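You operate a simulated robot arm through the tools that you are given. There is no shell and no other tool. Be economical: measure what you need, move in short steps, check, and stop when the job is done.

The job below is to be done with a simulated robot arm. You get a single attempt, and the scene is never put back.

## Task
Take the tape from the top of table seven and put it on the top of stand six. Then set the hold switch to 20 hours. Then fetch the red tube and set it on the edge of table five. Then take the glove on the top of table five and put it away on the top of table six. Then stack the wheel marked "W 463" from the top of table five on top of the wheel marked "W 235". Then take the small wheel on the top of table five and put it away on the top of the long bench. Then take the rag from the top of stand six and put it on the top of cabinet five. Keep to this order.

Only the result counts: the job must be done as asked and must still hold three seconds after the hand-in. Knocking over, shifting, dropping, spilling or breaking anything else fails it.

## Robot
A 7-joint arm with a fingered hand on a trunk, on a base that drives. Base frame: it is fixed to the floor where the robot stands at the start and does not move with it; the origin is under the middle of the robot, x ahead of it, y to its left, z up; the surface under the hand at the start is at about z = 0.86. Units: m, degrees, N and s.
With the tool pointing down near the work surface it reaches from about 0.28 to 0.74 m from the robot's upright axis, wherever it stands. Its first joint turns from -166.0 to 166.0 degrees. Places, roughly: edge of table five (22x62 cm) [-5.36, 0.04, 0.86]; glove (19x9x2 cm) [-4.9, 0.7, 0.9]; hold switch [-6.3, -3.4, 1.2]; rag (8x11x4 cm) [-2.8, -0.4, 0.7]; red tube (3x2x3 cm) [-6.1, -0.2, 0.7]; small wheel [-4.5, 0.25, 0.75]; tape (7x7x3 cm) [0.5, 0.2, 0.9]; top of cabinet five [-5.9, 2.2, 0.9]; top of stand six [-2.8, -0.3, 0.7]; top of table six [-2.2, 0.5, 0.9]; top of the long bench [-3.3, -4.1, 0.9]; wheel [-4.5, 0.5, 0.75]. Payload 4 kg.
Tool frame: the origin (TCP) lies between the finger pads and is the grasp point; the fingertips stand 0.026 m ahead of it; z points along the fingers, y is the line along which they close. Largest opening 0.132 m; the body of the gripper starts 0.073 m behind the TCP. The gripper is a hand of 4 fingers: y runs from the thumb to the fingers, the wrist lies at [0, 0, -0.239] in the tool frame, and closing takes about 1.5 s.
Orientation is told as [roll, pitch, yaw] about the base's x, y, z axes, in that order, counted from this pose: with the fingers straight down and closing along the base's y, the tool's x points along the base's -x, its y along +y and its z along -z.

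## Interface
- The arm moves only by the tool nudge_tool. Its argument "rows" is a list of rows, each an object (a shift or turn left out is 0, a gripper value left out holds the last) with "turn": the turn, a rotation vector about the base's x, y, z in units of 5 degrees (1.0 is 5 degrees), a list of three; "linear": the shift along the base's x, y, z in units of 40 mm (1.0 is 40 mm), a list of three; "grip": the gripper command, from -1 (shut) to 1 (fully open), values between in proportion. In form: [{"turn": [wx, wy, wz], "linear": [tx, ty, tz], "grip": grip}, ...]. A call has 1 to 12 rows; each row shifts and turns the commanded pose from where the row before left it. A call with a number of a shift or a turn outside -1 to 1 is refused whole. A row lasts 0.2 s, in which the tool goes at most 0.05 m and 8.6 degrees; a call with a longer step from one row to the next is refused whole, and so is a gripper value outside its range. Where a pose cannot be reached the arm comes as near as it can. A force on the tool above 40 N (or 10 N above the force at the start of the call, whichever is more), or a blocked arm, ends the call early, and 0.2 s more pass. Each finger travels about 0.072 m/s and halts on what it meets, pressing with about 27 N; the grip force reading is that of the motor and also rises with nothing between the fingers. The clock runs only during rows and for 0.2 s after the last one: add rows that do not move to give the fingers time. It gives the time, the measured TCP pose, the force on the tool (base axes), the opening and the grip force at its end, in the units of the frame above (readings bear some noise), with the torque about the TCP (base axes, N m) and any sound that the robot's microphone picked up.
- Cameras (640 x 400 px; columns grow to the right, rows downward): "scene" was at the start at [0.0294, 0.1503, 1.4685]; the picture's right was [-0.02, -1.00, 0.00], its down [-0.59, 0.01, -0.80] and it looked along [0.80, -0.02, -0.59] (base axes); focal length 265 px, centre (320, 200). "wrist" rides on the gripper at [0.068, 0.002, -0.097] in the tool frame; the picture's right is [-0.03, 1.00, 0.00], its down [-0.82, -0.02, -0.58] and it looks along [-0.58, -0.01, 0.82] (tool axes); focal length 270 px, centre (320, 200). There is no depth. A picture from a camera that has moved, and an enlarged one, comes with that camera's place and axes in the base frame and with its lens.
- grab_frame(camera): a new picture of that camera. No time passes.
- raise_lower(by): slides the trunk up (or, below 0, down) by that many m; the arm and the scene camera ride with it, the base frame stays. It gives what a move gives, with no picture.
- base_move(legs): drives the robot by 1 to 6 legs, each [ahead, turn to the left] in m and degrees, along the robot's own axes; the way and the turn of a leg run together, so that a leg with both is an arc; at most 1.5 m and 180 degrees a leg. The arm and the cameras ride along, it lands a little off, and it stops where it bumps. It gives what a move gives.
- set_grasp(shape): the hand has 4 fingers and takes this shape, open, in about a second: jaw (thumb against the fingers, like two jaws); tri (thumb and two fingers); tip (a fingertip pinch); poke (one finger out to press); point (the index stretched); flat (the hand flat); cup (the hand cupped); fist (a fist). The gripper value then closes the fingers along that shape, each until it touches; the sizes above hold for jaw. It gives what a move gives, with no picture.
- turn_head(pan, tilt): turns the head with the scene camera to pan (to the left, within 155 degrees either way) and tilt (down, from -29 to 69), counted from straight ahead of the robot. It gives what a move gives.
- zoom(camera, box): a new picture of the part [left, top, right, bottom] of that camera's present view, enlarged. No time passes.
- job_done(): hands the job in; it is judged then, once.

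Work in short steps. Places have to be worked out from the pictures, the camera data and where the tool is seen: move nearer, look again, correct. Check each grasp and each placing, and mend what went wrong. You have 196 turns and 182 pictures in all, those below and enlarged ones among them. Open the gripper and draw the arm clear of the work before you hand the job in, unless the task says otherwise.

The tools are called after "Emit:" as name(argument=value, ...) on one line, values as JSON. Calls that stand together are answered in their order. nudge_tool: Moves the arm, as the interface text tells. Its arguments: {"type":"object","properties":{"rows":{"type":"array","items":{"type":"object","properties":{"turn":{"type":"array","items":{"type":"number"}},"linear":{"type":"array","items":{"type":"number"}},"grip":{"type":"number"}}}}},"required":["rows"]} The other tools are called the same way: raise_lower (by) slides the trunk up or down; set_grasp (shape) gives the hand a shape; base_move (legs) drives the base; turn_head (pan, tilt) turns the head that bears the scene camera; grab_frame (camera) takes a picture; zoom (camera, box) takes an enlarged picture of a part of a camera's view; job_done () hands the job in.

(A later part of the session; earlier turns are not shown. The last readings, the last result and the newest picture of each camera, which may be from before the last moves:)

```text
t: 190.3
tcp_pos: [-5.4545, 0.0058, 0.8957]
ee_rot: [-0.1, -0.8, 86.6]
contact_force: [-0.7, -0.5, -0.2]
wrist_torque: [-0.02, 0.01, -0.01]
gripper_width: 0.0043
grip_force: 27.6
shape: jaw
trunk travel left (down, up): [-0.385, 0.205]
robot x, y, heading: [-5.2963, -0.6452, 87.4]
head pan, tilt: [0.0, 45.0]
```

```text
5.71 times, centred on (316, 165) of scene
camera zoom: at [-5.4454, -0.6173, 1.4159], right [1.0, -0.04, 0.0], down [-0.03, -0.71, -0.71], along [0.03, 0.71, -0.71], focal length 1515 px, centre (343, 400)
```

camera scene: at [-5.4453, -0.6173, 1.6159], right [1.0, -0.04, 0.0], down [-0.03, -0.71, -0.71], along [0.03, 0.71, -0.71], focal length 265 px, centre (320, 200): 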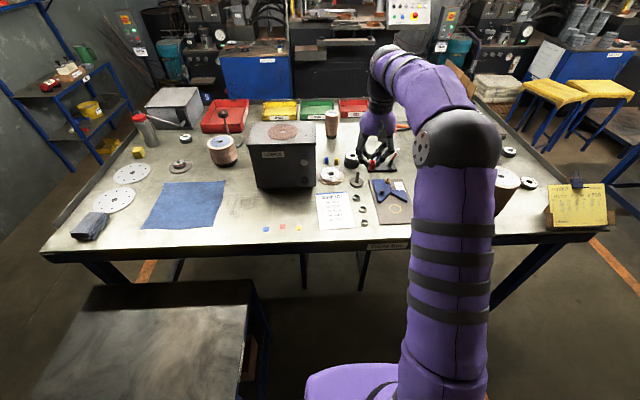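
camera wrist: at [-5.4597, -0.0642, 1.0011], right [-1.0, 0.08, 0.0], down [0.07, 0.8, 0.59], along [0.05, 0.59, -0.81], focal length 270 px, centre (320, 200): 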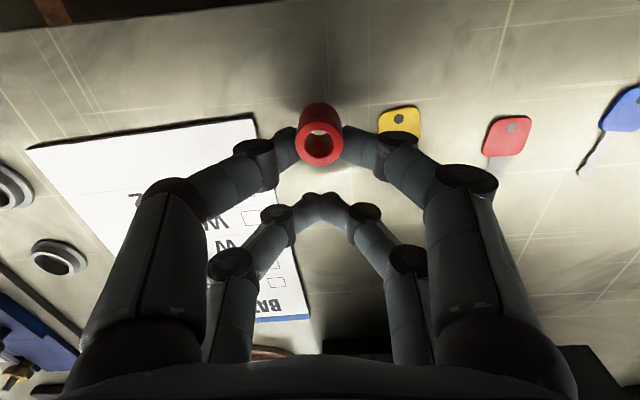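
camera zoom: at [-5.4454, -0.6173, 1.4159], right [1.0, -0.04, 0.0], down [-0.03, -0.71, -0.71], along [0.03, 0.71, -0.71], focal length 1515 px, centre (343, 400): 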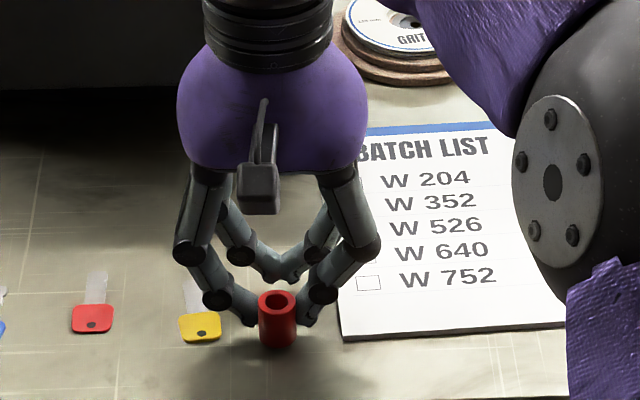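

Very close. A few more 1 mm steps until contact.

Emit:
nudge_tool(rows=[{"linear": [0, 0, -0.04]}, {"linear": [0, 0, -0.04]}, {"linear": [0, 0, -0.03]}, {}])

Emit:
zoom(camera="scene", box=[276, 170, 340, 210])

```text
t: 191.3
tcp_pos: [-5.4529, 0.0057, 0.8921]
ee_rot: [0.0, -0.9, 86.6]
contact_force: [0.1, 0.1, 6.5]
wrist_torque: [-0.12, -0.02, 0.01]
gripper_width: 0.0045
grip_force: 26.9
shape: jaw
trunk travel left (down, up): [-0.385, 0.205]
robot x, y, heading: [-5.2974, -0.6469, 87.5]
head pan, tilt: [0.0, 45.0]
```

```text
10.00 times, centred on (308, 190) of scene
camera zoom: at [-5.4452, -0.6179, 1.416], right [1.0, -0.04, 0.0], down [-0.03, -0.71, -0.71], along [0.03, 0.71, -0.71], focal length 2651 px, centre (440, 300)
```

zoom: 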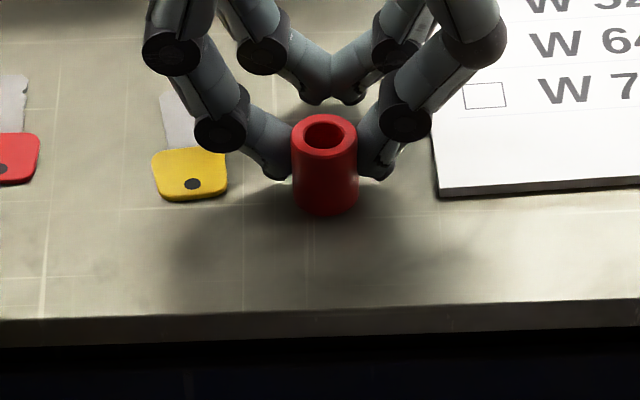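

Contact. I release partly and lift.

Emit:
nudge_tool(rows=[{"grip": -0.6}, {}, {}, {"grip": -0.3}, {}, {}, {"linear": [0, 0, 0.4]}, {"linear": [0, 0, 0.8]}, {"linear": [0, 0, 1]}, {"linear": [0, 0, 1]}, {}])

Emit:
grab_frame(camera="wrist")

```text
t: 193.7
tcp_pos: [-5.453, 0.0044, 1.0186]
ee_rot: [-0.1, -0.8, 86.6]
contact_force: [-0.1, 0.4, 0.1]
wrist_torque: [0.01, 0.0, 0.0]
gripper_width: 0.0457
grip_force: 0.0
shape: jaw
trunk travel left (down, up): [-0.385, 0.205]
robot x, y, heading: [-5.293, -0.6441, 87.5]
head pan, tilt: [0.0, 45.0]
```

```text
112 pictures are left
camera wrist: at [-5.4588, -0.0643, 1.1145], right [-1.0, 0.08, 0.0], down [0.07, 0.81, 0.59], along [0.05, 0.59, -0.81], focal length 270 px, centre (320, 200)
```

wrist: 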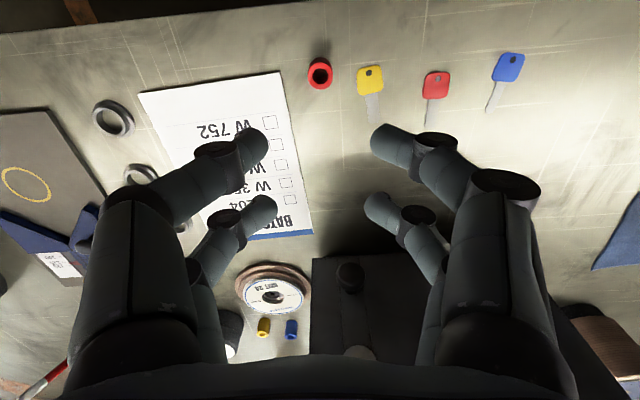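

The red tube stands on the edge zone. I raise the trunk and survey the right half of table five.

Emit:
raise_lower(by=0.2)

Emit:
base_move(legs=[[-0.4, 0]])

Emit:
turn_head(pan=-30, tilt=32)

Emit:
grab_frame(camera="scene")

```text
t: 195.8
tcp_pos: [-5.4524, 0.0049, 1.2185]
ee_rot: [-0.1, -0.7, 86.6]
contact_force: [-0.4, -0.1, 0.5]
wrist_torque: [-0.01, 0.0, 0.02]
gripper_width: 0.0458
grip_force: 0.2
shape: jaw
trunk travel left (down, up): [-0.585, 0.005]
robot x, y, heading: [-5.2953, -0.645, 87.2]
head pan, tilt: [0.0, 45.0]
```

```text
t: 198.3
tcp_pos: [-5.4714, -0.391, 1.2179]
ee_rot: [-0.1, -0.9, 86.6]
contact_force: [0.1, -0.4, 0.7]
wrist_torque: [-0.01, 0.01, -0.02]
gripper_width: 0.0458
grip_force: 0.1
shape: jaw
trunk travel left (down, up): [-0.585, 0.005]
robot x, y, heading: [-5.3118, -1.0425, 87.3]
head pan, tilt: [0.0, 45.0]
```

```text
t: 199.3
tcp_pos: [-5.4717, -0.3919, 1.2178]
ee_rot: [0.0, -0.8, 86.7]
contact_force: [0.4, -0.5, -0.6]
wrist_torque: [-0.01, 0.03, 0.0]
gripper_width: 0.0458
grip_force: 0.0
shape: jaw
trunk travel left (down, up): [-0.585, 0.005]
robot x, y, heading: [-5.3127, -1.0411, 87.4]
head pan, tilt: [-30.0, 32.0]
```

```text
111 pictures are left
camera scene: at [-5.4184, -1.019, 1.6353], right [0.84, -0.54, 0.0], down [-0.28, -0.45, -0.85], along [0.46, 0.72, -0.53], focal length 265 px, centre (320, 200)
```

scene: 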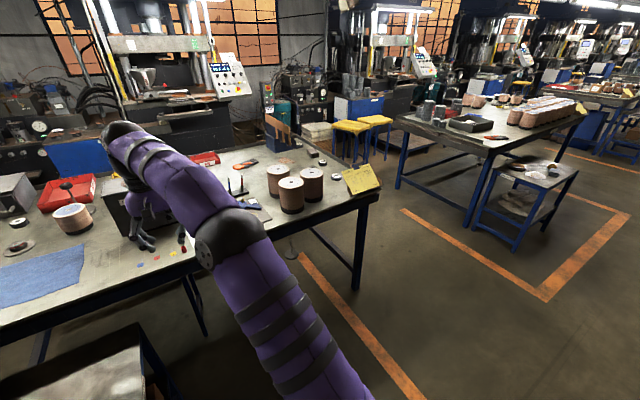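

Emit:
zoom(camera="scene", box=[190, 120, 390, 245])

```text
3.20 times, centred on (290, 182) of scene
camera zoom: at [-5.4184, -1.019, 1.6353], right [0.84, -0.54, 0.0], down [-0.28, -0.45, -0.85], along [0.46, 0.72, -0.53], focal length 848 px, centre (416, 256)
```

zoom: 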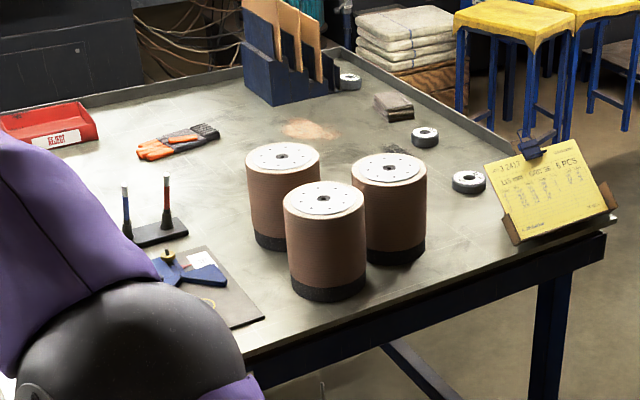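

Glove at about (−4.94, 0.70); small wheels along the east end. I'll work from the east side aisle. First retract the hand closer to the robot, then drive around the SE corner.

Emit:
nudge_tool(rows=[{"linear": [0.7, -0.9, 0]}, {"linear": [0.7, -0.9, 0]}, {"linear": [0.7, -0.9, 0]}, {"linear": [0.7, -0.9, 0]}, {"linear": [0.7, -0.9, 0]}, {"linear": [0.5, -0.9, 0]}, {}])

Emit:
base_move(legs=[[0, -87], [1.5, 0], [0.1, 0], [0, 90], [0.9, 0]])

Emit:
turn_head(pan=45, tilt=30)

Emit:
grab_frame(camera="scene")

```text
t: 200.9
tcp_pos: [-5.3083, -0.6106, 1.2195]
ee_rot: [0.1, -1.0, 86.7]
contact_force: [0.3, -0.2, -0.4]
wrist_torque: [0.0, 0.01, 0.02]
gripper_width: 0.0461
grip_force: 0.0
shape: jaw
trunk travel left (down, up): [-0.585, 0.005]
robot x, y, heading: [-5.312, -1.044, 87.4]
head pan, tilt: [-30.0, 32.0]
```

```text
t: 221.5
tcp_pos: [-3.7663, 0.3184, 1.2193]
ee_rot: [-0.2, -0.8, 90.0]
contact_force: [0.1, -0.3, -0.2]
wrist_torque: [-0.01, -0.02, -0.01]
gripper_width: 0.0461
grip_force: 0.0
shape: jaw
trunk travel left (down, up): [-0.585, 0.005]
robot x, y, heading: [-3.7423, -0.1153, 90.7]
head pan, tilt: [-30.0, 32.0]
```

```text
t: 223.0
tcp_pos: [-3.7662, 0.3173, 1.2196]
ee_rot: [0.0, -0.9, 90.1]
contact_force: [-0.2, 0.6, 0.1]
wrist_torque: [-0.02, 0.05, 0.0]
gripper_width: 0.0459
grip_force: 0.0
shape: jaw
trunk travel left (down, up): [-0.585, 0.005]
robot x, y, heading: [-3.7434, -0.1109, 90.7]
head pan, tilt: [45.0, 30.0]
```

```text
109 pictures are left
camera scene: at [-3.9598, -0.1137, 1.6385], right [0.7, 0.72, 0.0], down [0.36, -0.35, -0.87], along [-0.62, 0.6, -0.5], focal length 265 px, centre (320, 200)
```

scene: 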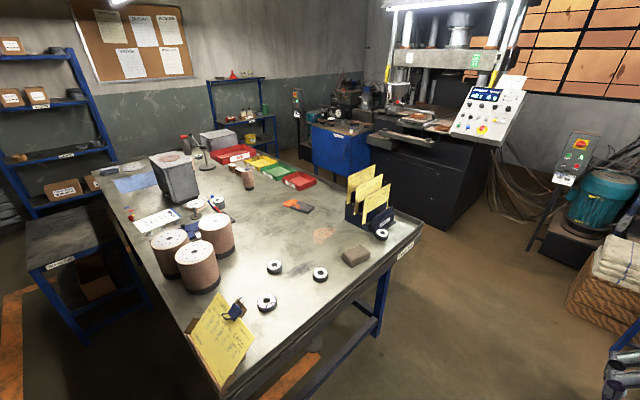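

Emit:
zoom(camera="scene", box=[240, 225, 400, 325])

Emit:
zoom(camera="scene", box=[130, 150, 290, 250])

```text
4.00 times, centred on (320, 275) of scene
camera zoom: at [-3.9598, -0.1137, 1.6385], right [0.7, 0.72, 0.0], down [0.36, -0.35, -0.87], along [-0.62, 0.6, -0.5], focal length 1060 px, centre (320, -100)
```

zoom: 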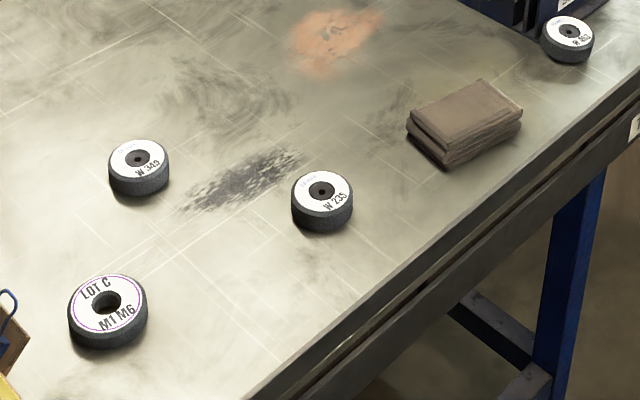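

```text
4.00 times, centred on (210, 200) of scene
camera zoom: at [-3.9598, -0.1137, 1.6385], right [0.7, 0.72, 0.0], down [0.36, -0.35, -0.87], along [-0.62, 0.6, -0.5], focal length 1060 px, centre (760, 200)
```

zoom: 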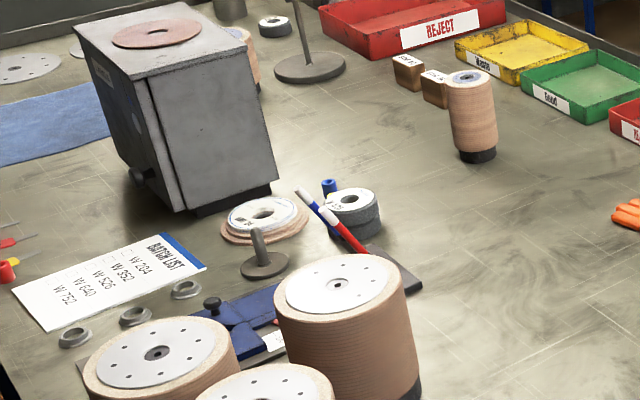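

W 235 is found near the east edge. I look for W 463 among the other small wheels.

Emit:
zoom(camera="scene", box=[200, 190, 232, 210])

Emit:
zoom(camera="scene", box=[362, 222, 402, 247])

Emit:
zoom(camera="scene", box=[180, 145, 212, 165])

Emit:
zoom(camera="scene", box=[255, 250, 335, 300])

```text
16.00 times, centred on (216, 200) of scene
camera zoom: at [-3.9598, -0.1137, 1.6385], right [0.7, 0.72, 0.0], down [0.36, -0.35, -0.87], along [-0.62, 0.6, -0.5], focal length 4241 px, centre (1984, 200)
```

zoom: 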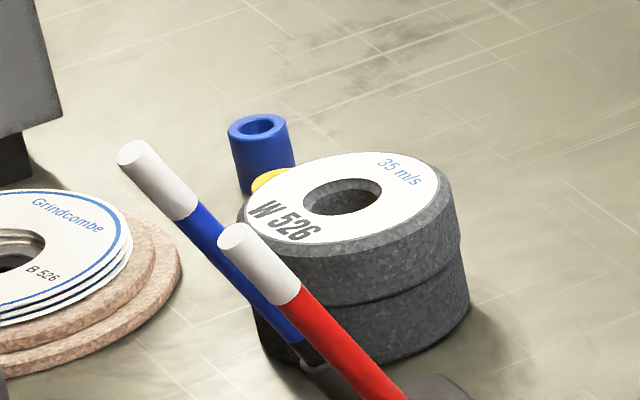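

```text
16.00 times, centred on (382, 234) of scene
camera zoom: at [-3.9598, -0.1137, 1.6385], right [0.7, 0.72, 0.0], down [0.36, -0.35, -0.87], along [-0.62, 0.6, -0.5], focal length 4241 px, centre (-672, -352)
```

zoom: 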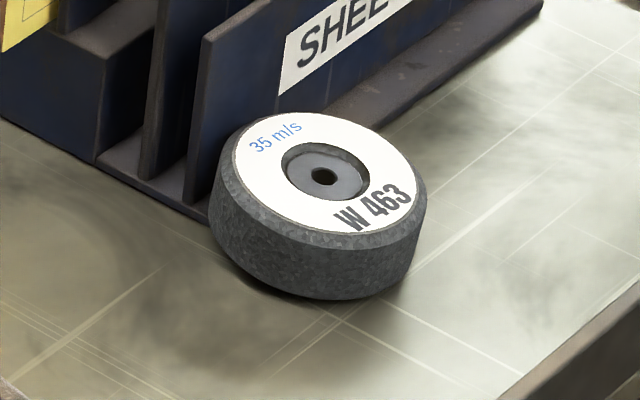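

```text
16.00 times, centred on (196, 155) of scene
camera zoom: at [-3.9598, -0.1137, 1.6385], right [0.7, 0.72, 0.0], down [0.36, -0.35, -0.87], along [-0.62, 0.6, -0.5], focal length 4241 px, centre (2304, 920)
```

zoom: 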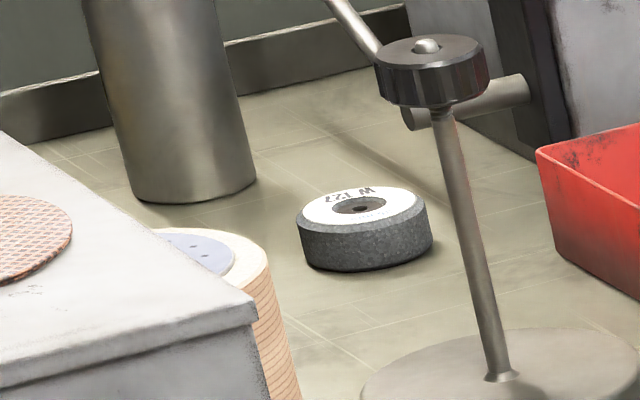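

```text
8.00 times, centred on (295, 275) of scene
camera zoom: at [-3.9598, -0.1137, 1.6385], right [0.7, 0.72, 0.0], down [0.36, -0.35, -0.87], along [-0.62, 0.6, -0.5], focal length 2121 px, centre (520, -400)
```

zoom: 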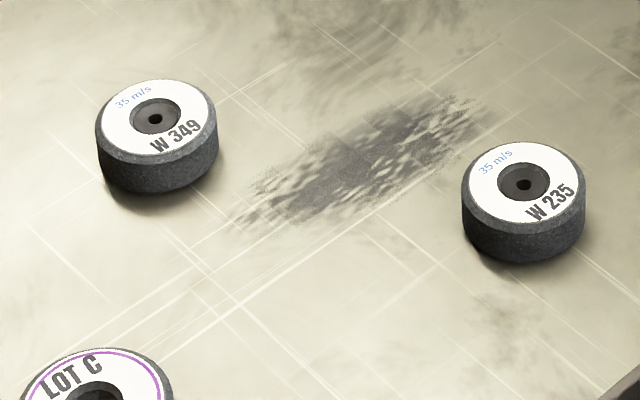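

W 463 sits beside the sheet sorter (≈(−4.47, 0.78)), W 235 at ≈(−4.49, 0.40). Now the glove: I drive level with it on the east side and face the table.

Emit:
base_move(legs=[[0.74, 0], [0, 89.3]])

Emit:
turn_head(pan=0, tilt=40)

Emit:
grab_frame(camera="scene")

```text
t: 231.3
tcp_pos: [-4.185, 0.6231, 1.2201]
ee_rot: [0.0, -0.9, 179.1]
contact_force: [0.3, 0.1, -0.2]
wrist_torque: [0.0, 0.02, -0.03]
gripper_width: 0.0458
grip_force: 0.0
shape: jaw
trunk travel left (down, up): [-0.585, 0.005]
robot x, y, heading: [-3.7512, 0.6363, 179.7]
head pan, tilt: [45.0, 30.0]
```

```text
t: 232.4
tcp_pos: [-4.1853, 0.6214, 1.22]
ee_rot: [-0.1, -0.9, 179.1]
contact_force: [0.1, -0.5, 0.8]
wrist_torque: [0.02, -0.01, 0.01]
gripper_width: 0.0461
grip_force: 0.0
shape: jaw
trunk travel left (down, up): [-0.585, 0.005]
robot x, y, heading: [-3.7547, 0.6355, 179.7]
head pan, tilt: [0.0, 40.0]
```

```text
102 pictures are left
camera scene: at [-3.7766, 0.483, 1.6232], right [0.0, 1.0, 0.0], down [0.64, 0.0, -0.77], along [-0.77, 0.0, -0.64], focal length 265 px, centre (320, 200)
```

scene: 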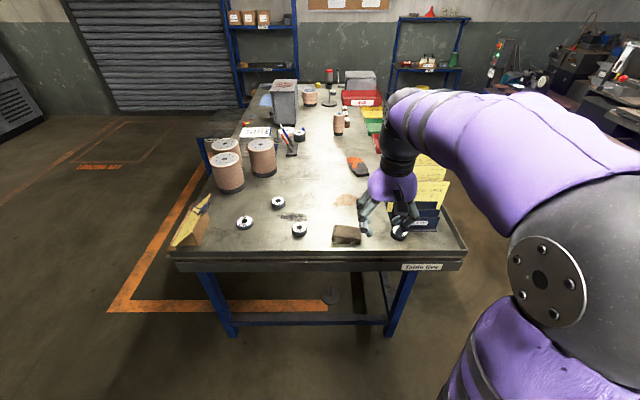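

Drive forward 0.31 m, then tilt the tool forward and extend over the glove.

Emit:
base_move(legs=[[0.31, 0]])

Emit:
nudge_tool(rows=[{"turn": [0, 1, 0], "linear": [-0.8, 0.1, 0], "grip": 1}, {"turn": [0, 1, 0], "linear": [-0.8, 0.2, 0]}, {"turn": [0, 1, 0], "linear": [-0.8, 0.2, 0]}, {"turn": [0, 1, 0], "linear": [-0.8, 0.2, 0]}, {"turn": [0, 1, 0], "linear": [-0.8, 0.2, 0]}, {"turn": [0, 1, 0], "linear": [-0.8, 0.2, 0]}, {"linear": [-0.8, 0.2, -0.5]}, {"linear": [-0.8, 0.2, -0.5]}, {}])

Emit:
grab_frame(camera="wrist")

Emit:
grab_frame(camera="scene")

```text
t: 234.5
tcp_pos: [-4.5003, 0.6225, 1.2202]
ee_rot: [-0.1, -0.7, 179.1]
contact_force: [-0.4, 0.4, 0.2]
wrist_torque: [0.0, -0.01, 0.01]
gripper_width: 0.0462
grip_force: 0.0
shape: jaw
trunk travel left (down, up): [-0.585, 0.005]
robot x, y, heading: [-4.0642, 0.6403, 180.1]
head pan, tilt: [0.0, 40.0]
```

```text
t: 236.5
tcp_pos: [-4.7541, 0.6822, 1.1781]
ee_rot: [0.5, -30.9, 178.9]
contact_force: [-1.2, 0.2, 0.1]
wrist_torque: [0.0, -0.01, 0.02]
gripper_width: 0.1318
grip_force: 0.2
shape: jaw
trunk travel left (down, up): [-0.585, 0.005]
robot x, y, heading: [-4.0665, 0.6386, 179.9]
head pan, tilt: [0.0, 40.0]
```

```text
101 pictures are left
camera wrist: at [-4.646, 0.6808, 1.2272], right [-0.04, -1.0, 0.02], down [-0.4, 0.03, 0.91], along [-0.91, 0.03, -0.4], focal length 270 px, centre (320, 200)
```

wrist: 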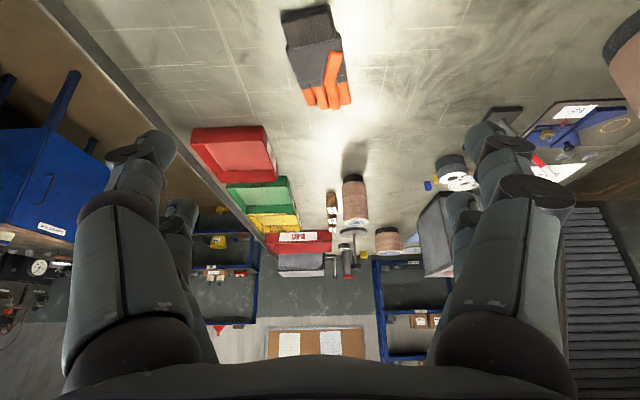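

```text
100 pictures are left
camera scene: at [-4.0903, 0.4842, 1.6232], right [0.0, 1.0, 0.0], down [0.64, 0.0, -0.77], along [-0.77, 0.0, -0.64], focal length 265 px, centre (320, 200)
```

scene: 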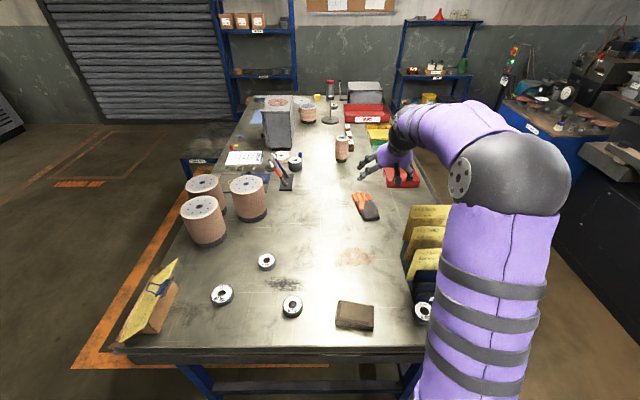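

The glove centre is (−4.955, 0.687), cuff toward me. I extend lower toward it in steps to learn the reach, watching the sorter beside the arm.

Emit:
nudge_tool(rows=[{"turn": [0, 0, 0.8], "linear": [-0.5, 0.05, -0.8]}, {"turn": [0, 0, 0.8], "linear": [-0.5, 0.05, -0.8]}, {"turn": [0, 0, 0.8], "linear": [-0.5, 0, -0.8]}, {"linear": [-0.5, 0, -0.8]}, {"linear": [-0.5, 0, -0.8]}, {}])

Emit:
grab_frame(camera="wrist")

Emit:
grab_frame(camera="scene")

```text
t: 237.9
tcp_pos: [-4.8542, 0.6863, 1.0193]
ee_rot: [0.5, -30.9, -169.1]
contact_force: [-0.3, -0.1, 0.0]
wrist_torque: [-0.02, -0.01, -0.04]
gripper_width: 0.1319
grip_force: 0.0
shape: jaw
trunk travel left (down, up): [-0.585, 0.005]
robot x, y, heading: [-4.0675, 0.6348, 179.6]
head pan, tilt: [0.0, 40.0]
```

```text
99 pictures are left
camera wrist: at [-4.7472, 0.7059, 1.0675], right [0.17, -0.98, 0.02], down [-0.4, -0.05, 0.91], along [-0.9, -0.17, -0.4], focal length 270 px, centre (320, 200)
```

wrist: 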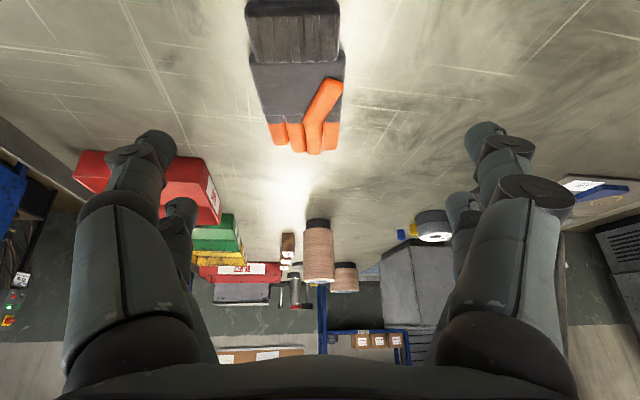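

```text
98 pictures are left
camera scene: at [-4.0905, 0.4843, 1.6232], right [0.0, 1.0, 0.0], down [0.64, 0.0, -0.77], along [-0.77, 0.0, -0.64], focal length 265 px, centre (320, 200)
```

scene: 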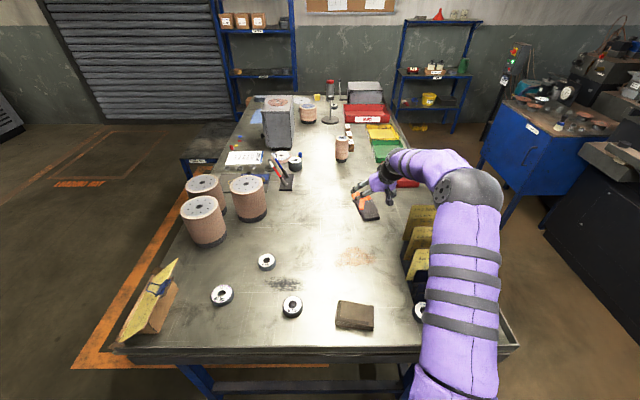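

Reach is fine so far, but the elbow passes near the sheet sorter. I check the clearance with the head.

Emit:
turn_head(pan=-30, tilt=25)

Emit:
grab_frame(camera="scene")

```text
t: 238.8
tcp_pos: [-4.8531, 0.6859, 1.0195]
ee_rot: [0.6, -30.8, -169.1]
contact_force: [-0.6, -0.3, 0.1]
wrist_torque: [0.02, 0.01, 0.0]
gripper_width: 0.1318
grip_force: 0.1
shape: jaw
trunk travel left (down, up): [-0.585, 0.005]
robot x, y, heading: [-4.0664, 0.6377, 179.8]
head pan, tilt: [-30.0, 25.0]
```

```text
97 pictures are left
camera scene: at [-4.085, 0.5302, 1.6464], right [0.5, 0.86, 0.0], down [0.37, -0.21, -0.91], along [-0.78, 0.46, -0.42], focal length 265 px, centre (320, 200)
```

scene: 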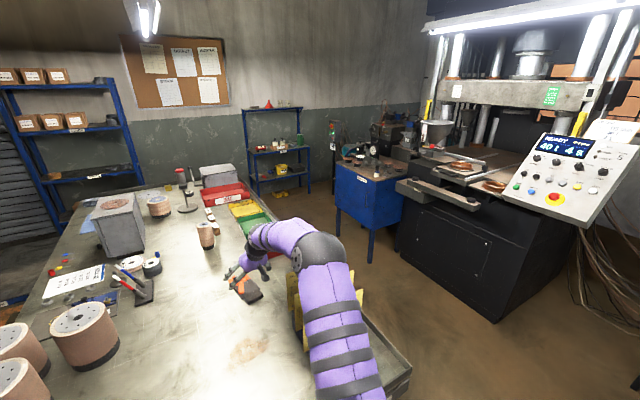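

The elbow is only ~6 cm above the sorter cards. I retract, and shift the base ~0.22 m south for clearance.

Emit:
nudge_tool(rows=[{"linear": [0.5, 0, 0.8]}, {"linear": [0.5, 0, 0.8]}, {"linear": [0.5, 0, 0.8]}, {"linear": [0.5, 0, 0.8]}, {"linear": [0.8, -0.2, 0.8]}, {"linear": [0.8, -0.2, 0.2]}, {"linear": [0.8, -0.2, 0]}, {"linear": [0.8, -0.2, 0]}, {"linear": [0.8, -0.2, 0]}, {}])

Emit:
base_move(legs=[[-0.35, 0], [0, 40], [0.36, 0], [0, -40], [0.05, 0]])

Emit:
turn_head(pan=0, tilt=40)

```text
t: 241.0
tcp_pos: [-4.6127, 0.6462, 1.1882]
ee_rot: [0.5, -30.9, -169.1]
contact_force: [-0.3, -0.5, 0.7]
wrist_torque: [-0.01, -0.03, 0.0]
gripper_width: 0.1323
grip_force: 0.0
shape: jaw
trunk travel left (down, up): [-0.585, 0.005]
robot x, y, heading: [-4.0698, 0.6382, 179.8]
head pan, tilt: [-30.0, 25.0]
```

```text
t: 249.8
tcp_pos: [-4.5963, 0.4282, 1.1878]
ee_rot: [0.4, -30.8, -170.1]
contact_force: [0.4, 0.4, 0.1]
wrist_torque: [-0.01, -0.02, -0.02]
gripper_width: 0.1321
grip_force: 0.1
shape: jaw
trunk travel left (down, up): [-0.585, 0.005]
robot x, y, heading: [-4.05, 0.4067, 178.9]
head pan, tilt: [-30.0, 25.0]
```

```text
t: 250.8
tcp_pos: [-4.596, 0.4275, 1.187]
ee_rot: [0.5, -30.8, -170.1]
contact_force: [-0.1, -0.7, -0.6]
wrist_torque: [-0.03, 0.03, -0.02]
gripper_width: 0.1321
grip_force: 0.0
shape: jaw
trunk travel left (down, up): [-0.585, 0.005]
robot x, y, heading: [-4.0466, 0.408, 178.9]
head pan, tilt: [0.0, 40.0]
```

I extend toward the glove from here and watch for reach limits.

Emit:
nudge_tool(rows=[{"linear": [-0.76, 0.65, -0.2]}, {"linear": [-0.76, 0.65, -0.2]}, {"linear": [-0.76, 0.65, -0.2]}, {"linear": [-0.76, 0.65, -0.4]}, {"linear": [-0.76, 0.65, -0.4]}, {"linear": [-0.76, 0.65, -0.4]}, {"linear": [-0.76, 0.65, -0.4]}, {"linear": [-0.76, 0.65, -0.4]}, {"linear": [-0.76, 0.65, -0.4]}, {"linear": [-0.76, 0.65, -0.4]}, {}])

Emit:
grab_frame(camera="scene")

Emit:
grab_frame(camera="wrist")

```text
t: 253.2
tcp_pos: [-4.8605, 0.6757, 1.0446]
ee_rot: [0.5, -30.9, -170.0]
contact_force: [0.3, -0.2, 0.4]
wrist_torque: [-0.03, -0.02, -0.01]
gripper_width: 0.1318
grip_force: 0.0
shape: jaw
out of reach, approached as far as the arm can: row 9, 10
trunk travel left (down, up): [-0.585, 0.005]
robot x, y, heading: [-4.0502, 0.4099, 179.0]
head pan, tilt: [0.0, 40.0]
```

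```text
96 pictures are left
camera scene: at [-4.0753, 0.2573, 1.6232], right [0.02, 1.0, 0.0], down [0.64, -0.01, -0.77], along [-0.77, 0.01, -0.64], focal length 265 px, centre (320, 200)
```

scene: 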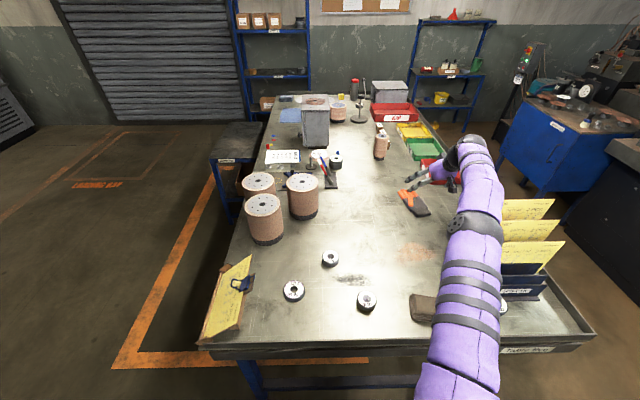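

```text
95 pictures are left
camera wrist: at [-4.7535, 0.6927, 1.0942], right [0.16, -0.99, 0.02], down [-0.4, -0.04, 0.91], along [-0.9, -0.15, -0.41], focal length 270 px, centre (320, 200)
```

wrist: 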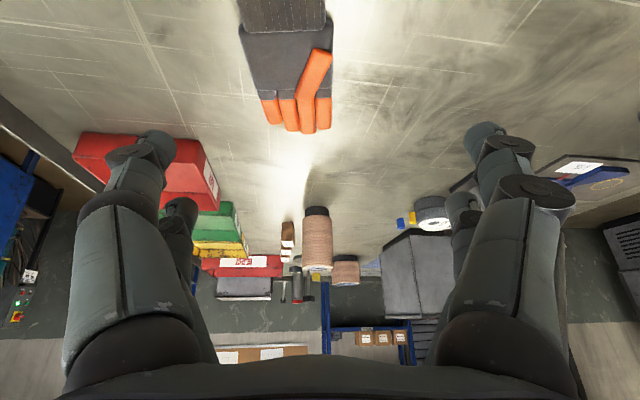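

The arm now passes south of the sorter. I lower the trunk 0.1 m to gain reach and go on.

Emit:
raise_lower(by=-0.1)

Emit:
nudge_tool(rows=[{"linear": [-0.5, 0.2, 0]}, {"linear": [-0.5, 0.1, 0]}, {"linear": [-0.3, 0, 0]}, {}])

Emit:
grab_frame(camera="scene")

Emit:
grab_frame(camera="wrist")

```text
t: 254.5
tcp_pos: [-4.8602, 0.6745, 0.9451]
ee_rot: [0.5, -30.9, -170.1]
contact_force: [0.0, -0.2, 0.0]
wrist_torque: [-0.01, -0.03, 0.01]
gripper_width: 0.1321
grip_force: 0.0
shape: jaw
trunk travel left (down, up): [-0.485, 0.105]
robot x, y, heading: [-4.0477, 0.4087, 178.7]
head pan, tilt: [0.0, 40.0]
```

```text
t: 255.5
tcp_pos: [-4.8615, 0.6782, 0.9347]
ee_rot: [0.5, -30.8, -170.2]
contact_force: [1.1, 0.5, -0.4]
wrist_torque: [0.04, -0.01, 0.02]
gripper_width: 0.1319
grip_force: 0.0
shape: jaw
out of reach, approached as far as the arm can: row 1, 2, 3
trunk travel left (down, up): [-0.485, 0.105]
robot x, y, heading: [-4.05, 0.4065, 178.8]
head pan, tilt: [0.0, 40.0]
```

```text
94 pictures are left
camera scene: at [-4.0756, 0.2569, 1.5231], right [0.02, 1.0, 0.0], down [0.64, -0.01, -0.77], along [-0.77, 0.01, -0.64], focal length 265 px, centre (320, 200)
```

scene: 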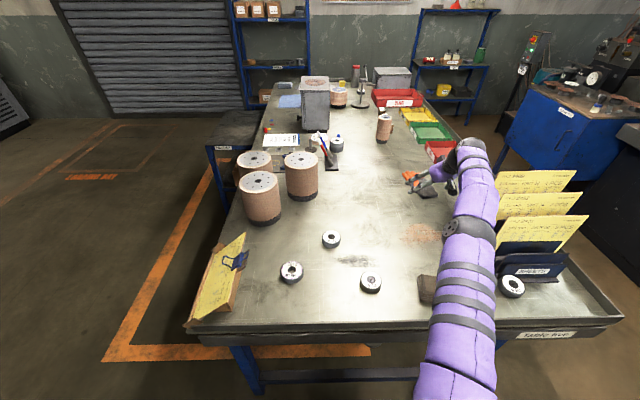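

```text
93 pictures are left
camera wrist: at [-4.7558, 0.6965, 0.9837], right [0.16, -0.99, 0.02], down [-0.4, -0.04, 0.91], along [-0.9, -0.15, -0.4], focal length 270 px, centre (320, 200)
```

wrist: 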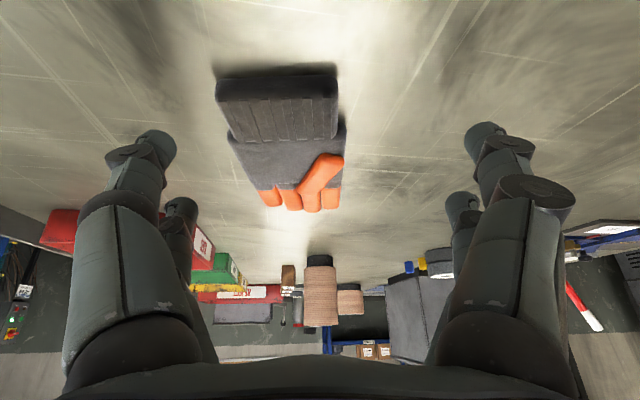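

Near the reach limit. I move the base 3 cm closer and the trunk 6 cm lower, keeping the hand height by raising it first.

Emit:
nudge_tool(rows=[{"linear": [0, 0, 0.6]}, {"linear": [0, 0, 0.6]}, {}])

Emit:
base_move(legs=[[0.035, 0]])

Emit:
raise_lower(by=-0.08)

Emit:
nudge_tool(rows=[{"linear": [-0.4, 0.1, 0.3]}, {"linear": [-0.4, 0.1, 0.3]}, {"linear": [-0.2, 0, 0]}, {}])

Emit:
grab_frame(camera="wrist")

```text
t: 256.3
tcp_pos: [-4.855, 0.6734, 0.9809]
ee_rot: [0.6, -30.7, -170.1]
contact_force: [0.1, -0.7, 0.5]
wrist_torque: [0.0, 0.01, -0.01]
gripper_width: 0.1319
grip_force: 0.1
shape: jaw
out of reach, approached as far as the arm can: row 1
trunk travel left (down, up): [-0.485, 0.105]
robot x, y, heading: [-4.0491, 0.4089, 179.0]
head pan, tilt: [0.0, 40.0]
```

```text
t: 257.2
tcp_pos: [-4.8904, 0.6748, 0.9808]
ee_rot: [0.5, -30.8, -170.0]
contact_force: [0.2, 0.5, -0.3]
wrist_torque: [-0.05, 0.01, -0.03]
gripper_width: 0.1321
grip_force: 0.1
shape: jaw
trunk travel left (down, up): [-0.485, 0.105]
robot x, y, heading: [-4.0835, 0.4103, 178.8]
head pan, tilt: [0.0, 40.0]
```

```text
t: 258.3
tcp_pos: [-4.8913, 0.676, 0.9015]
ee_rot: [0.5, -31.0, -169.9]
contact_force: [0.5, -0.1, 0.1]
wrist_torque: [0.02, -0.01, 0.0]
gripper_width: 0.1318
grip_force: 0.1
shape: jaw
trunk travel left (down, up): [-0.405, 0.185]
robot x, y, heading: [-4.0838, 0.4096, 179.2]
head pan, tilt: [0.0, 40.0]
```

```text
t: 259.3
tcp_pos: [-4.8894, 0.6704, 0.9089]
ee_rot: [0.5, -30.8, -169.9]
contact_force: [0.1, 0.4, 0.8]
wrist_torque: [-0.06, 0.01, 0.0]
gripper_width: 0.1321
grip_force: 0.1
shape: jaw
out of reach, approached as far as the arm can: row 1, 2, 3
trunk travel left (down, up): [-0.405, 0.185]
robot x, y, heading: [-4.0842, 0.4129, 178.9]
head pan, tilt: [0.0, 40.0]
```

```text
92 pictures are left
camera wrist: at [-4.7834, 0.6886, 0.9564], right [0.16, -0.99, 0.02], down [-0.4, -0.04, 0.91], along [-0.9, -0.15, -0.41], focal length 270 px, centre (320, 200)
```

wrist: 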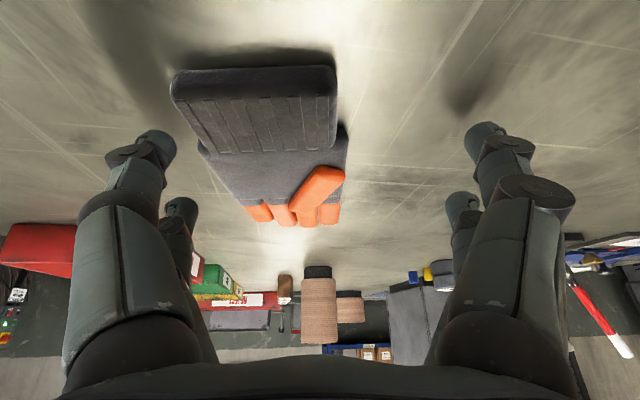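

Height is right (front tips just over the table). The glove is ~2 cm to +y; I shift there and close on the cuff half.

Emit:
nudge_tool(rows=[{"linear": [0, 0.3, 0]}, {"linear": [0, 0.25, 0]}, {}, {"grip": -0.4}, {"grip": -1}, {}, {}, {}, {}, {}])

Emit:
grab_frame(camera="wrist")

```text
t: 261.5
tcp_pos: [-4.8823, 0.6884, 0.9094]
ee_rot: [0.4, -31.1, -170.0]
contact_force: [-1.8, -0.2, 10.6]
wrist_torque: [-0.04, 0.01, -0.14]
gripper_width: 0.0361
grip_force: 27.1
shape: jaw
out of reach, approached as far as the arm can: row 1
trunk travel left (down, up): [-0.405, 0.185]
robot x, y, heading: [-4.0819, 0.4088, 179.0]
head pan, tilt: [0.0, 40.0]
```

```text
91 pictures are left
camera wrist: at [-4.7756, 0.7077, 0.9565], right [0.16, -0.99, 0.02], down [-0.4, -0.05, 0.92], along [-0.9, -0.15, -0.4], focal length 270 px, centre (320, 200)
```

wrist: 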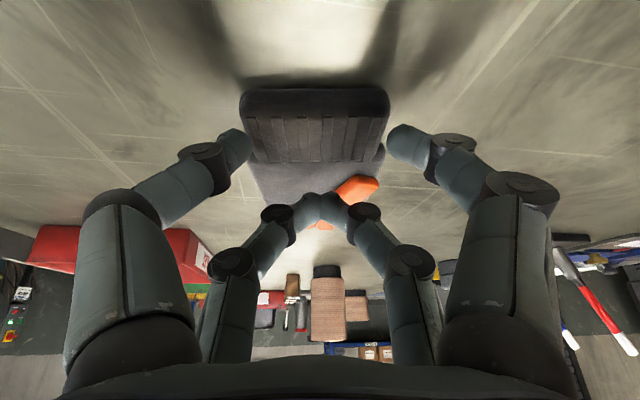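

The cuff is gripped by the front pair. I lift gently while drawing back and check how the glove hangs.

Emit:
nudge_tool(rows=[{"linear": [0.1, 0, 0.1]}, {"linear": [0.3, -0.1, 0.4]}, {"linear": [0.5, -0.2, 0.5]}, {"linear": [0.5, -0.3, 0.5]}, {"linear": [0.5, -0.3, 0.6]}, {"linear": [0.5, -0.3, 0.6]}, {}])

Emit:
grab_frame(camera="wrist")

Emit:
grab_frame(camera="scene")

```text
t: 263.1
tcp_pos: [-4.8412, 0.6683, 1.0362]
ee_rot: [0.7, -30.8, -170.2]
contact_force: [0.6, 0.2, -0.4]
wrist_torque: [-0.03, -0.03, 0.01]
gripper_width: 0.0357
grip_force: 26.6
shape: jaw
out of reach, approached as far as the arm can: row 2, 3, 4, 5, 6
trunk travel left (down, up): [-0.405, 0.185]
robot x, y, heading: [-4.083, 0.4122, 178.9]
head pan, tilt: [0.0, 40.0]
```

```text
90 pictures are left
camera wrist: at [-4.7351, 0.6877, 1.0845], right [0.16, -0.99, 0.02], down [-0.41, -0.04, 0.91], along [-0.9, -0.15, -0.41], focal length 270 px, centre (320, 200)
```

wrist: 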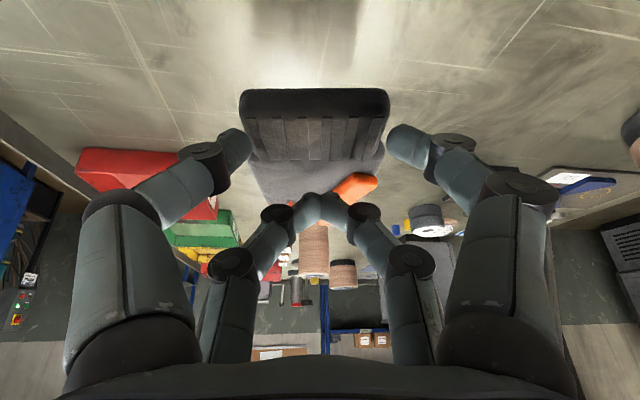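

```text
89 pictures are left
camera scene: at [-4.1104, 0.2575, 1.4431], right [0.02, 1.0, 0.0], down [0.64, -0.01, -0.77], along [-0.77, 0.01, -0.64], focal length 265 px, centre (320, 200)
```

scene: 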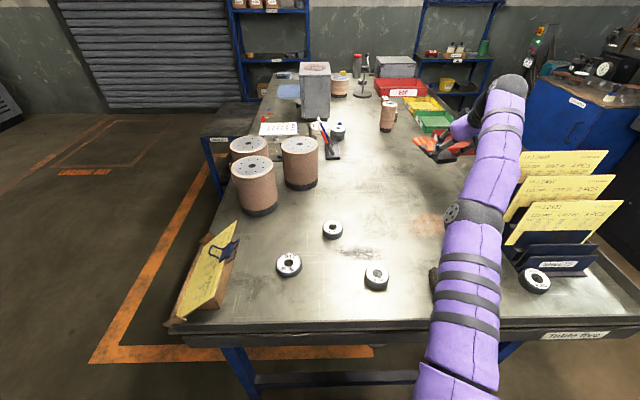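

The glove is held flat. I raise the trunk, retract and back off, then turn toward table six.

Emit:
raise_lower(by=0.18)

Emit:
nudge_tool(rows=[{"linear": [0.8, -0.6, 0]}, {"linear": [0.8, -0.6, 0]}, {"linear": [0.8, -0.6, 0]}, {"linear": [0.8, -0.6, 0]}, {"linear": [0.8, -0.6, 0]}, {"linear": [0.8, -0.6, 0]}, {"linear": [0.8, -0.6, 0]}, {"linear": [0.8, -0.3, 0]}, {}])

Emit:
base_move(legs=[[-0.3, 0], [0, 180]])

Emit:
grab_frame(camera="scene")

```text
t: 265.1
tcp_pos: [-4.8421, 0.6699, 1.2147]
ee_rot: [0.5, -30.6, -170.0]
contact_force: [0.5, 0.0, -1.6]
wrist_torque: [0.0, -0.03, 0.02]
gripper_width: 0.036
grip_force: 27.0
shape: jaw
trunk travel left (down, up): [-0.585, 0.005]
robot x, y, heading: [-4.0812, 0.4138, 179.0]
head pan, tilt: [0.0, 40.0]
```

```text
t: 267.1
tcp_pos: [-4.804, 0.5899, 1.3326]
ee_rot: [0.7, -30.4, -170.0]
contact_force: [0.1, 0.6, 0.1]
wrist_torque: [0.0, -0.02, -0.02]
gripper_width: 0.0357
grip_force: 27.3
shape: jaw
out of reach, approached as far as the arm can: row 1, 2, 3, 4, 5, 6, 7, 8
trunk travel left (down, up): [-0.585, 0.005]
robot x, y, heading: [-4.0836, 0.4119, 178.9]
head pan, tilt: [0.0, 40.0]
```

```text
t: 277.3
tcp_pos: [-3.0714, 0.2032, 1.3329]
ee_rot: [0.8, -30.4, 8.2]
contact_force: [0.1, 0.7, -0.8]
wrist_torque: [0.05, 0.06, 0.0]
gripper_width: 0.0357
grip_force: 27.2
shape: jaw
trunk travel left (down, up): [-0.585, 0.005]
robot x, y, heading: [-3.7874, 0.4064, -2.5]
head pan, tilt: [0.0, 40.0]
```

```text
88 pictures are left
camera scene: at [-3.7507, 0.5545, 1.6231], right [-0.05, -1.0, 0.0], down [-0.64, 0.03, -0.77], along [0.77, -0.04, -0.64], focal length 265 px, centre (320, 200)
```

scene: 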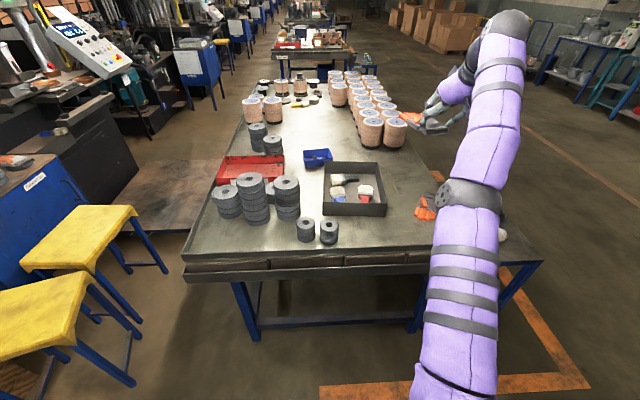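

Everything held, but the arm resisted retracting. A free area on table six is near (−2.62, 0.05). First I test retracting the arm here with small steps.

Emit:
nudge_tool(rows=[{"linear": [-0.5, 0.2, -0.5]}, {"linear": [-0.5, 0.2, -0.3]}, {"linear": [-0.5, 0.2, 0]}, {"linear": [-0.5, 0.2, 0]}, {}])

```text
t: 278.5
tcp_pos: [-3.0831, 0.2103, 1.351]
ee_rot: [0.6, -30.4, 8.2]
contact_force: [0.0, 0.1, 0.9]
wrist_torque: [-0.05, 0.01, 0.01]
gripper_width: 0.0359
grip_force: 27.2
shape: jaw
out of reach, approached as far as the arm can: row 1, 2, 3, 4
trunk travel left (down, up): [-0.585, 0.005]
robot x, y, heading: [-3.7851, 0.4054, -2.2]
head pan, tilt: [0.0, 40.0]
```

The elbow seems locked straight (singular). I try a tangential move: straight down and to the left, to let the elbow flex.

Emit:
nudge_tool(rows=[{"linear": [0, 0.8, -0.6]}, {"linear": [0, 0.8, -0.6]}, {}])

```text
t: 279.3
tcp_pos: [-3.0483, 0.2631, 1.3278]
ee_rot: [0.7, -30.5, 8.2]
contact_force: [0.5, 0.7, -1.1]
wrist_torque: [0.02, 0.04, -0.03]
gripper_width: 0.0358
grip_force: 27.1
shape: jaw
out of reach, approached as far as the arm can: row 1, 2
trunk travel left (down, up): [-0.585, 0.005]
robot x, y, heading: [-3.7833, 0.4043, -2.6]
head pan, tilt: [0.0, 40.0]
```

Emit:
nudge_tool(rows=[{"linear": [-0.3, -0.8, 0.3]}, {"linear": [-0.3, -0.8, 0.3]}, {}])

```text
t: 280.1
tcp_pos: [-3.0773, 0.2056, 1.3454]
ee_rot: [0.7, -30.6, 8.4]
contact_force: [1.0, -0.1, -0.5]
wrist_torque: [-0.01, 0.06, 0.0]
gripper_width: 0.0357
grip_force: 27.4
shape: jaw
out of reach, approached as far as the arm can: row 1, 2
trunk travel left (down, up): [-0.585, 0.005]
robot x, y, heading: [-3.7872, 0.4032, -2.7]
head pan, tilt: [0.0, 40.0]
```

I try tilting the tool further up, which pulls the wrist back and changes the wrist angle.

Emit:
nudge_tool(rows=[{"turn": [0, -1, 0]}, {"turn": [0, -1, 0]}, {"turn": [0, -1, 0]}, {"linear": [-0.5, 0, 0]}, {"linear": [-0.5, 0, 0]}, {}])

Emit:
grab_frame(camera="scene")

```text
t: 281.5
tcp_pos: [-3.1216, 0.2039, 1.3475]
ee_rot: [-2.5, -45.5, 10.2]
contact_force: [0.1, 0.2, -0.2]
wrist_torque: [0.03, 0.02, 0.01]
gripper_width: 0.0357
grip_force: 26.8
shape: jaw
trunk travel left (down, up): [-0.585, 0.005]
robot x, y, heading: [-3.7853, 0.4026, -2.6]
head pan, tilt: [0.0, 40.0]
```

```text
87 pictures are left
camera scene: at [-3.7509, 0.5544, 1.6231], right [-0.05, -1.0, 0.0], down [-0.64, 0.03, -0.77], along [0.77, -0.04, -0.64], focal length 265 px, centre (320, 200)
```

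scene: 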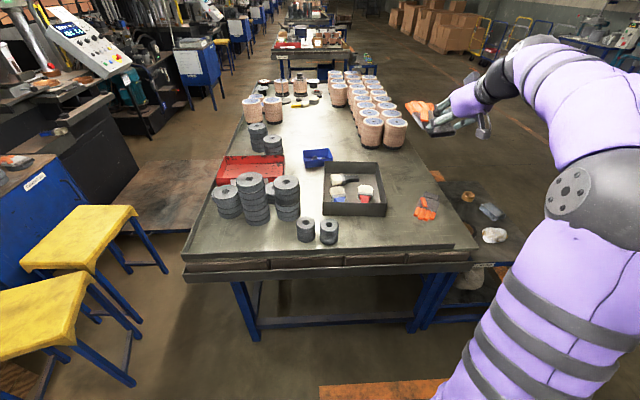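

Unlocked. I retract and restore the 30° tilt.

Emit:
nudge_tool(rows=[{"linear": [-0.8, 0.1, -0.2]}, {"linear": [-0.8, 0.1, -0.2]}, {"linear": [-0.8, 0.1, -0.2]}, {"turn": [0, 1, 0], "linear": [-0.8, 0.1, -0.2]}, {"turn": [0, 1, 0], "linear": [-0.8, 0.1, -0.2]}, {"turn": [0, 1, 0], "linear": [-0.5, 0.1, -0.2]}, {}])

Emit:
zoom(camera="scene", box=[310, 60, 500, 260])

```text
t: 283.1
tcp_pos: [-3.3023, 0.2275, 1.2994]
ee_rot: [0.7, -30.5, 8.1]
contact_force: [0.0, -0.3, -0.5]
wrist_torque: [0.0, 0.01, 0.04]
gripper_width: 0.0356
grip_force: 27.0
shape: jaw
trunk travel left (down, up): [-0.585, 0.005]
robot x, y, heading: [-3.7864, 0.4044, -2.5]
head pan, tilt: [0.0, 40.0]
```

```text
2.00 times, centred on (405, 160) of scene
camera zoom: at [-3.7508, 0.5545, 1.6232], right [-0.05, -1.0, 0.0], down [-0.64, 0.03, -0.77], along [0.77, -0.04, -0.64], focal length 530 px, centre (150, 280)
```

zoom: 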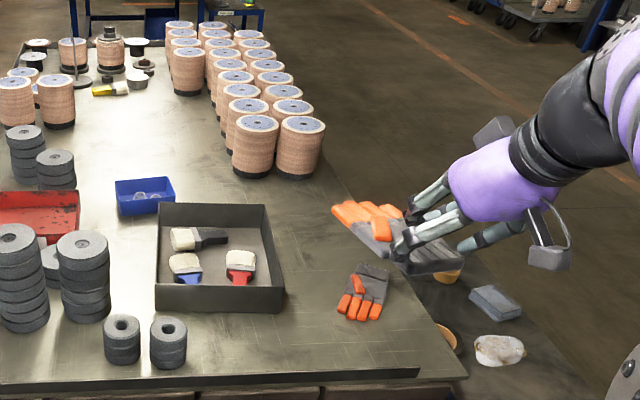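

Free area for the glove: around (−2.68, 0.07). I drive to the west end of table six at about (−3.46, 0.10), facing east.

Emit:
base_move(legs=[[0, -41.3], [0.44, 0], [0, 43]])

Emit:
grab_frame(camera="scene")

Emit:
grab_frame(camera="wrist")

```text
t: 290.1
tcp_pos: [-2.9882, -0.0672, 1.2999]
ee_rot: [0.8, -30.5, 9.5]
contact_force: [-0.1, 0.1, -0.7]
wrist_torque: [0.01, 0.01, 0.01]
gripper_width: 0.0356
grip_force: 27.1
shape: jaw
trunk travel left (down, up): [-0.585, 0.005]
robot x, y, heading: [-3.4746, 0.0974, -1.1]
head pan, tilt: [0.0, 40.0]
```

```text
85 pictures are left
camera scene: at [-3.4452, 0.2481, 1.6232], right [-0.02, -1.0, 0.0], down [-0.64, 0.01, -0.77], along [0.77, -0.02, -0.64], focal length 265 px, centre (320, 200)
```

scene: 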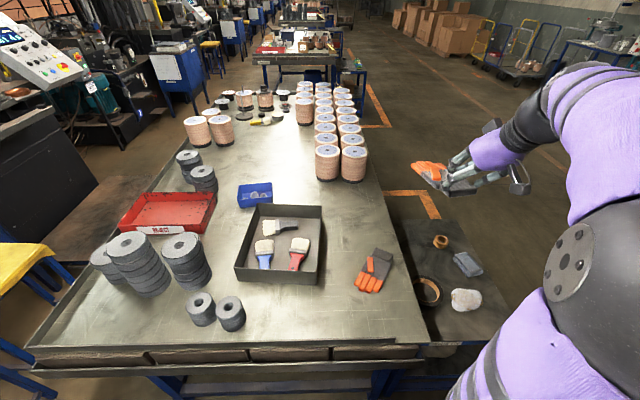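

```text
84 pictures are left
camera wrist: at [-3.0956, -0.0846, 1.3492], right [-0.15, 0.99, 0.02], down [0.41, 0.04, 0.91], along [0.9, 0.15, -0.41], focal length 270 px, centre (320, 200)
```

wrist: 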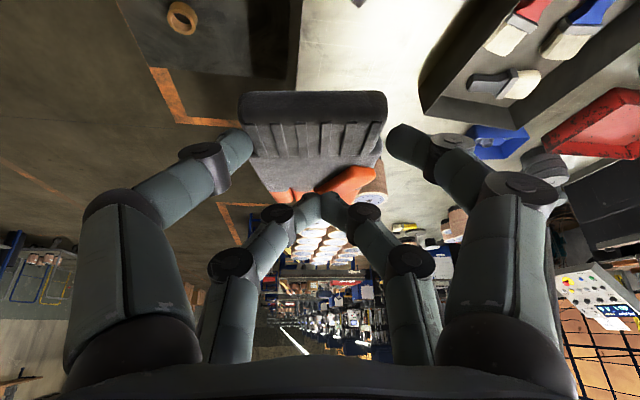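

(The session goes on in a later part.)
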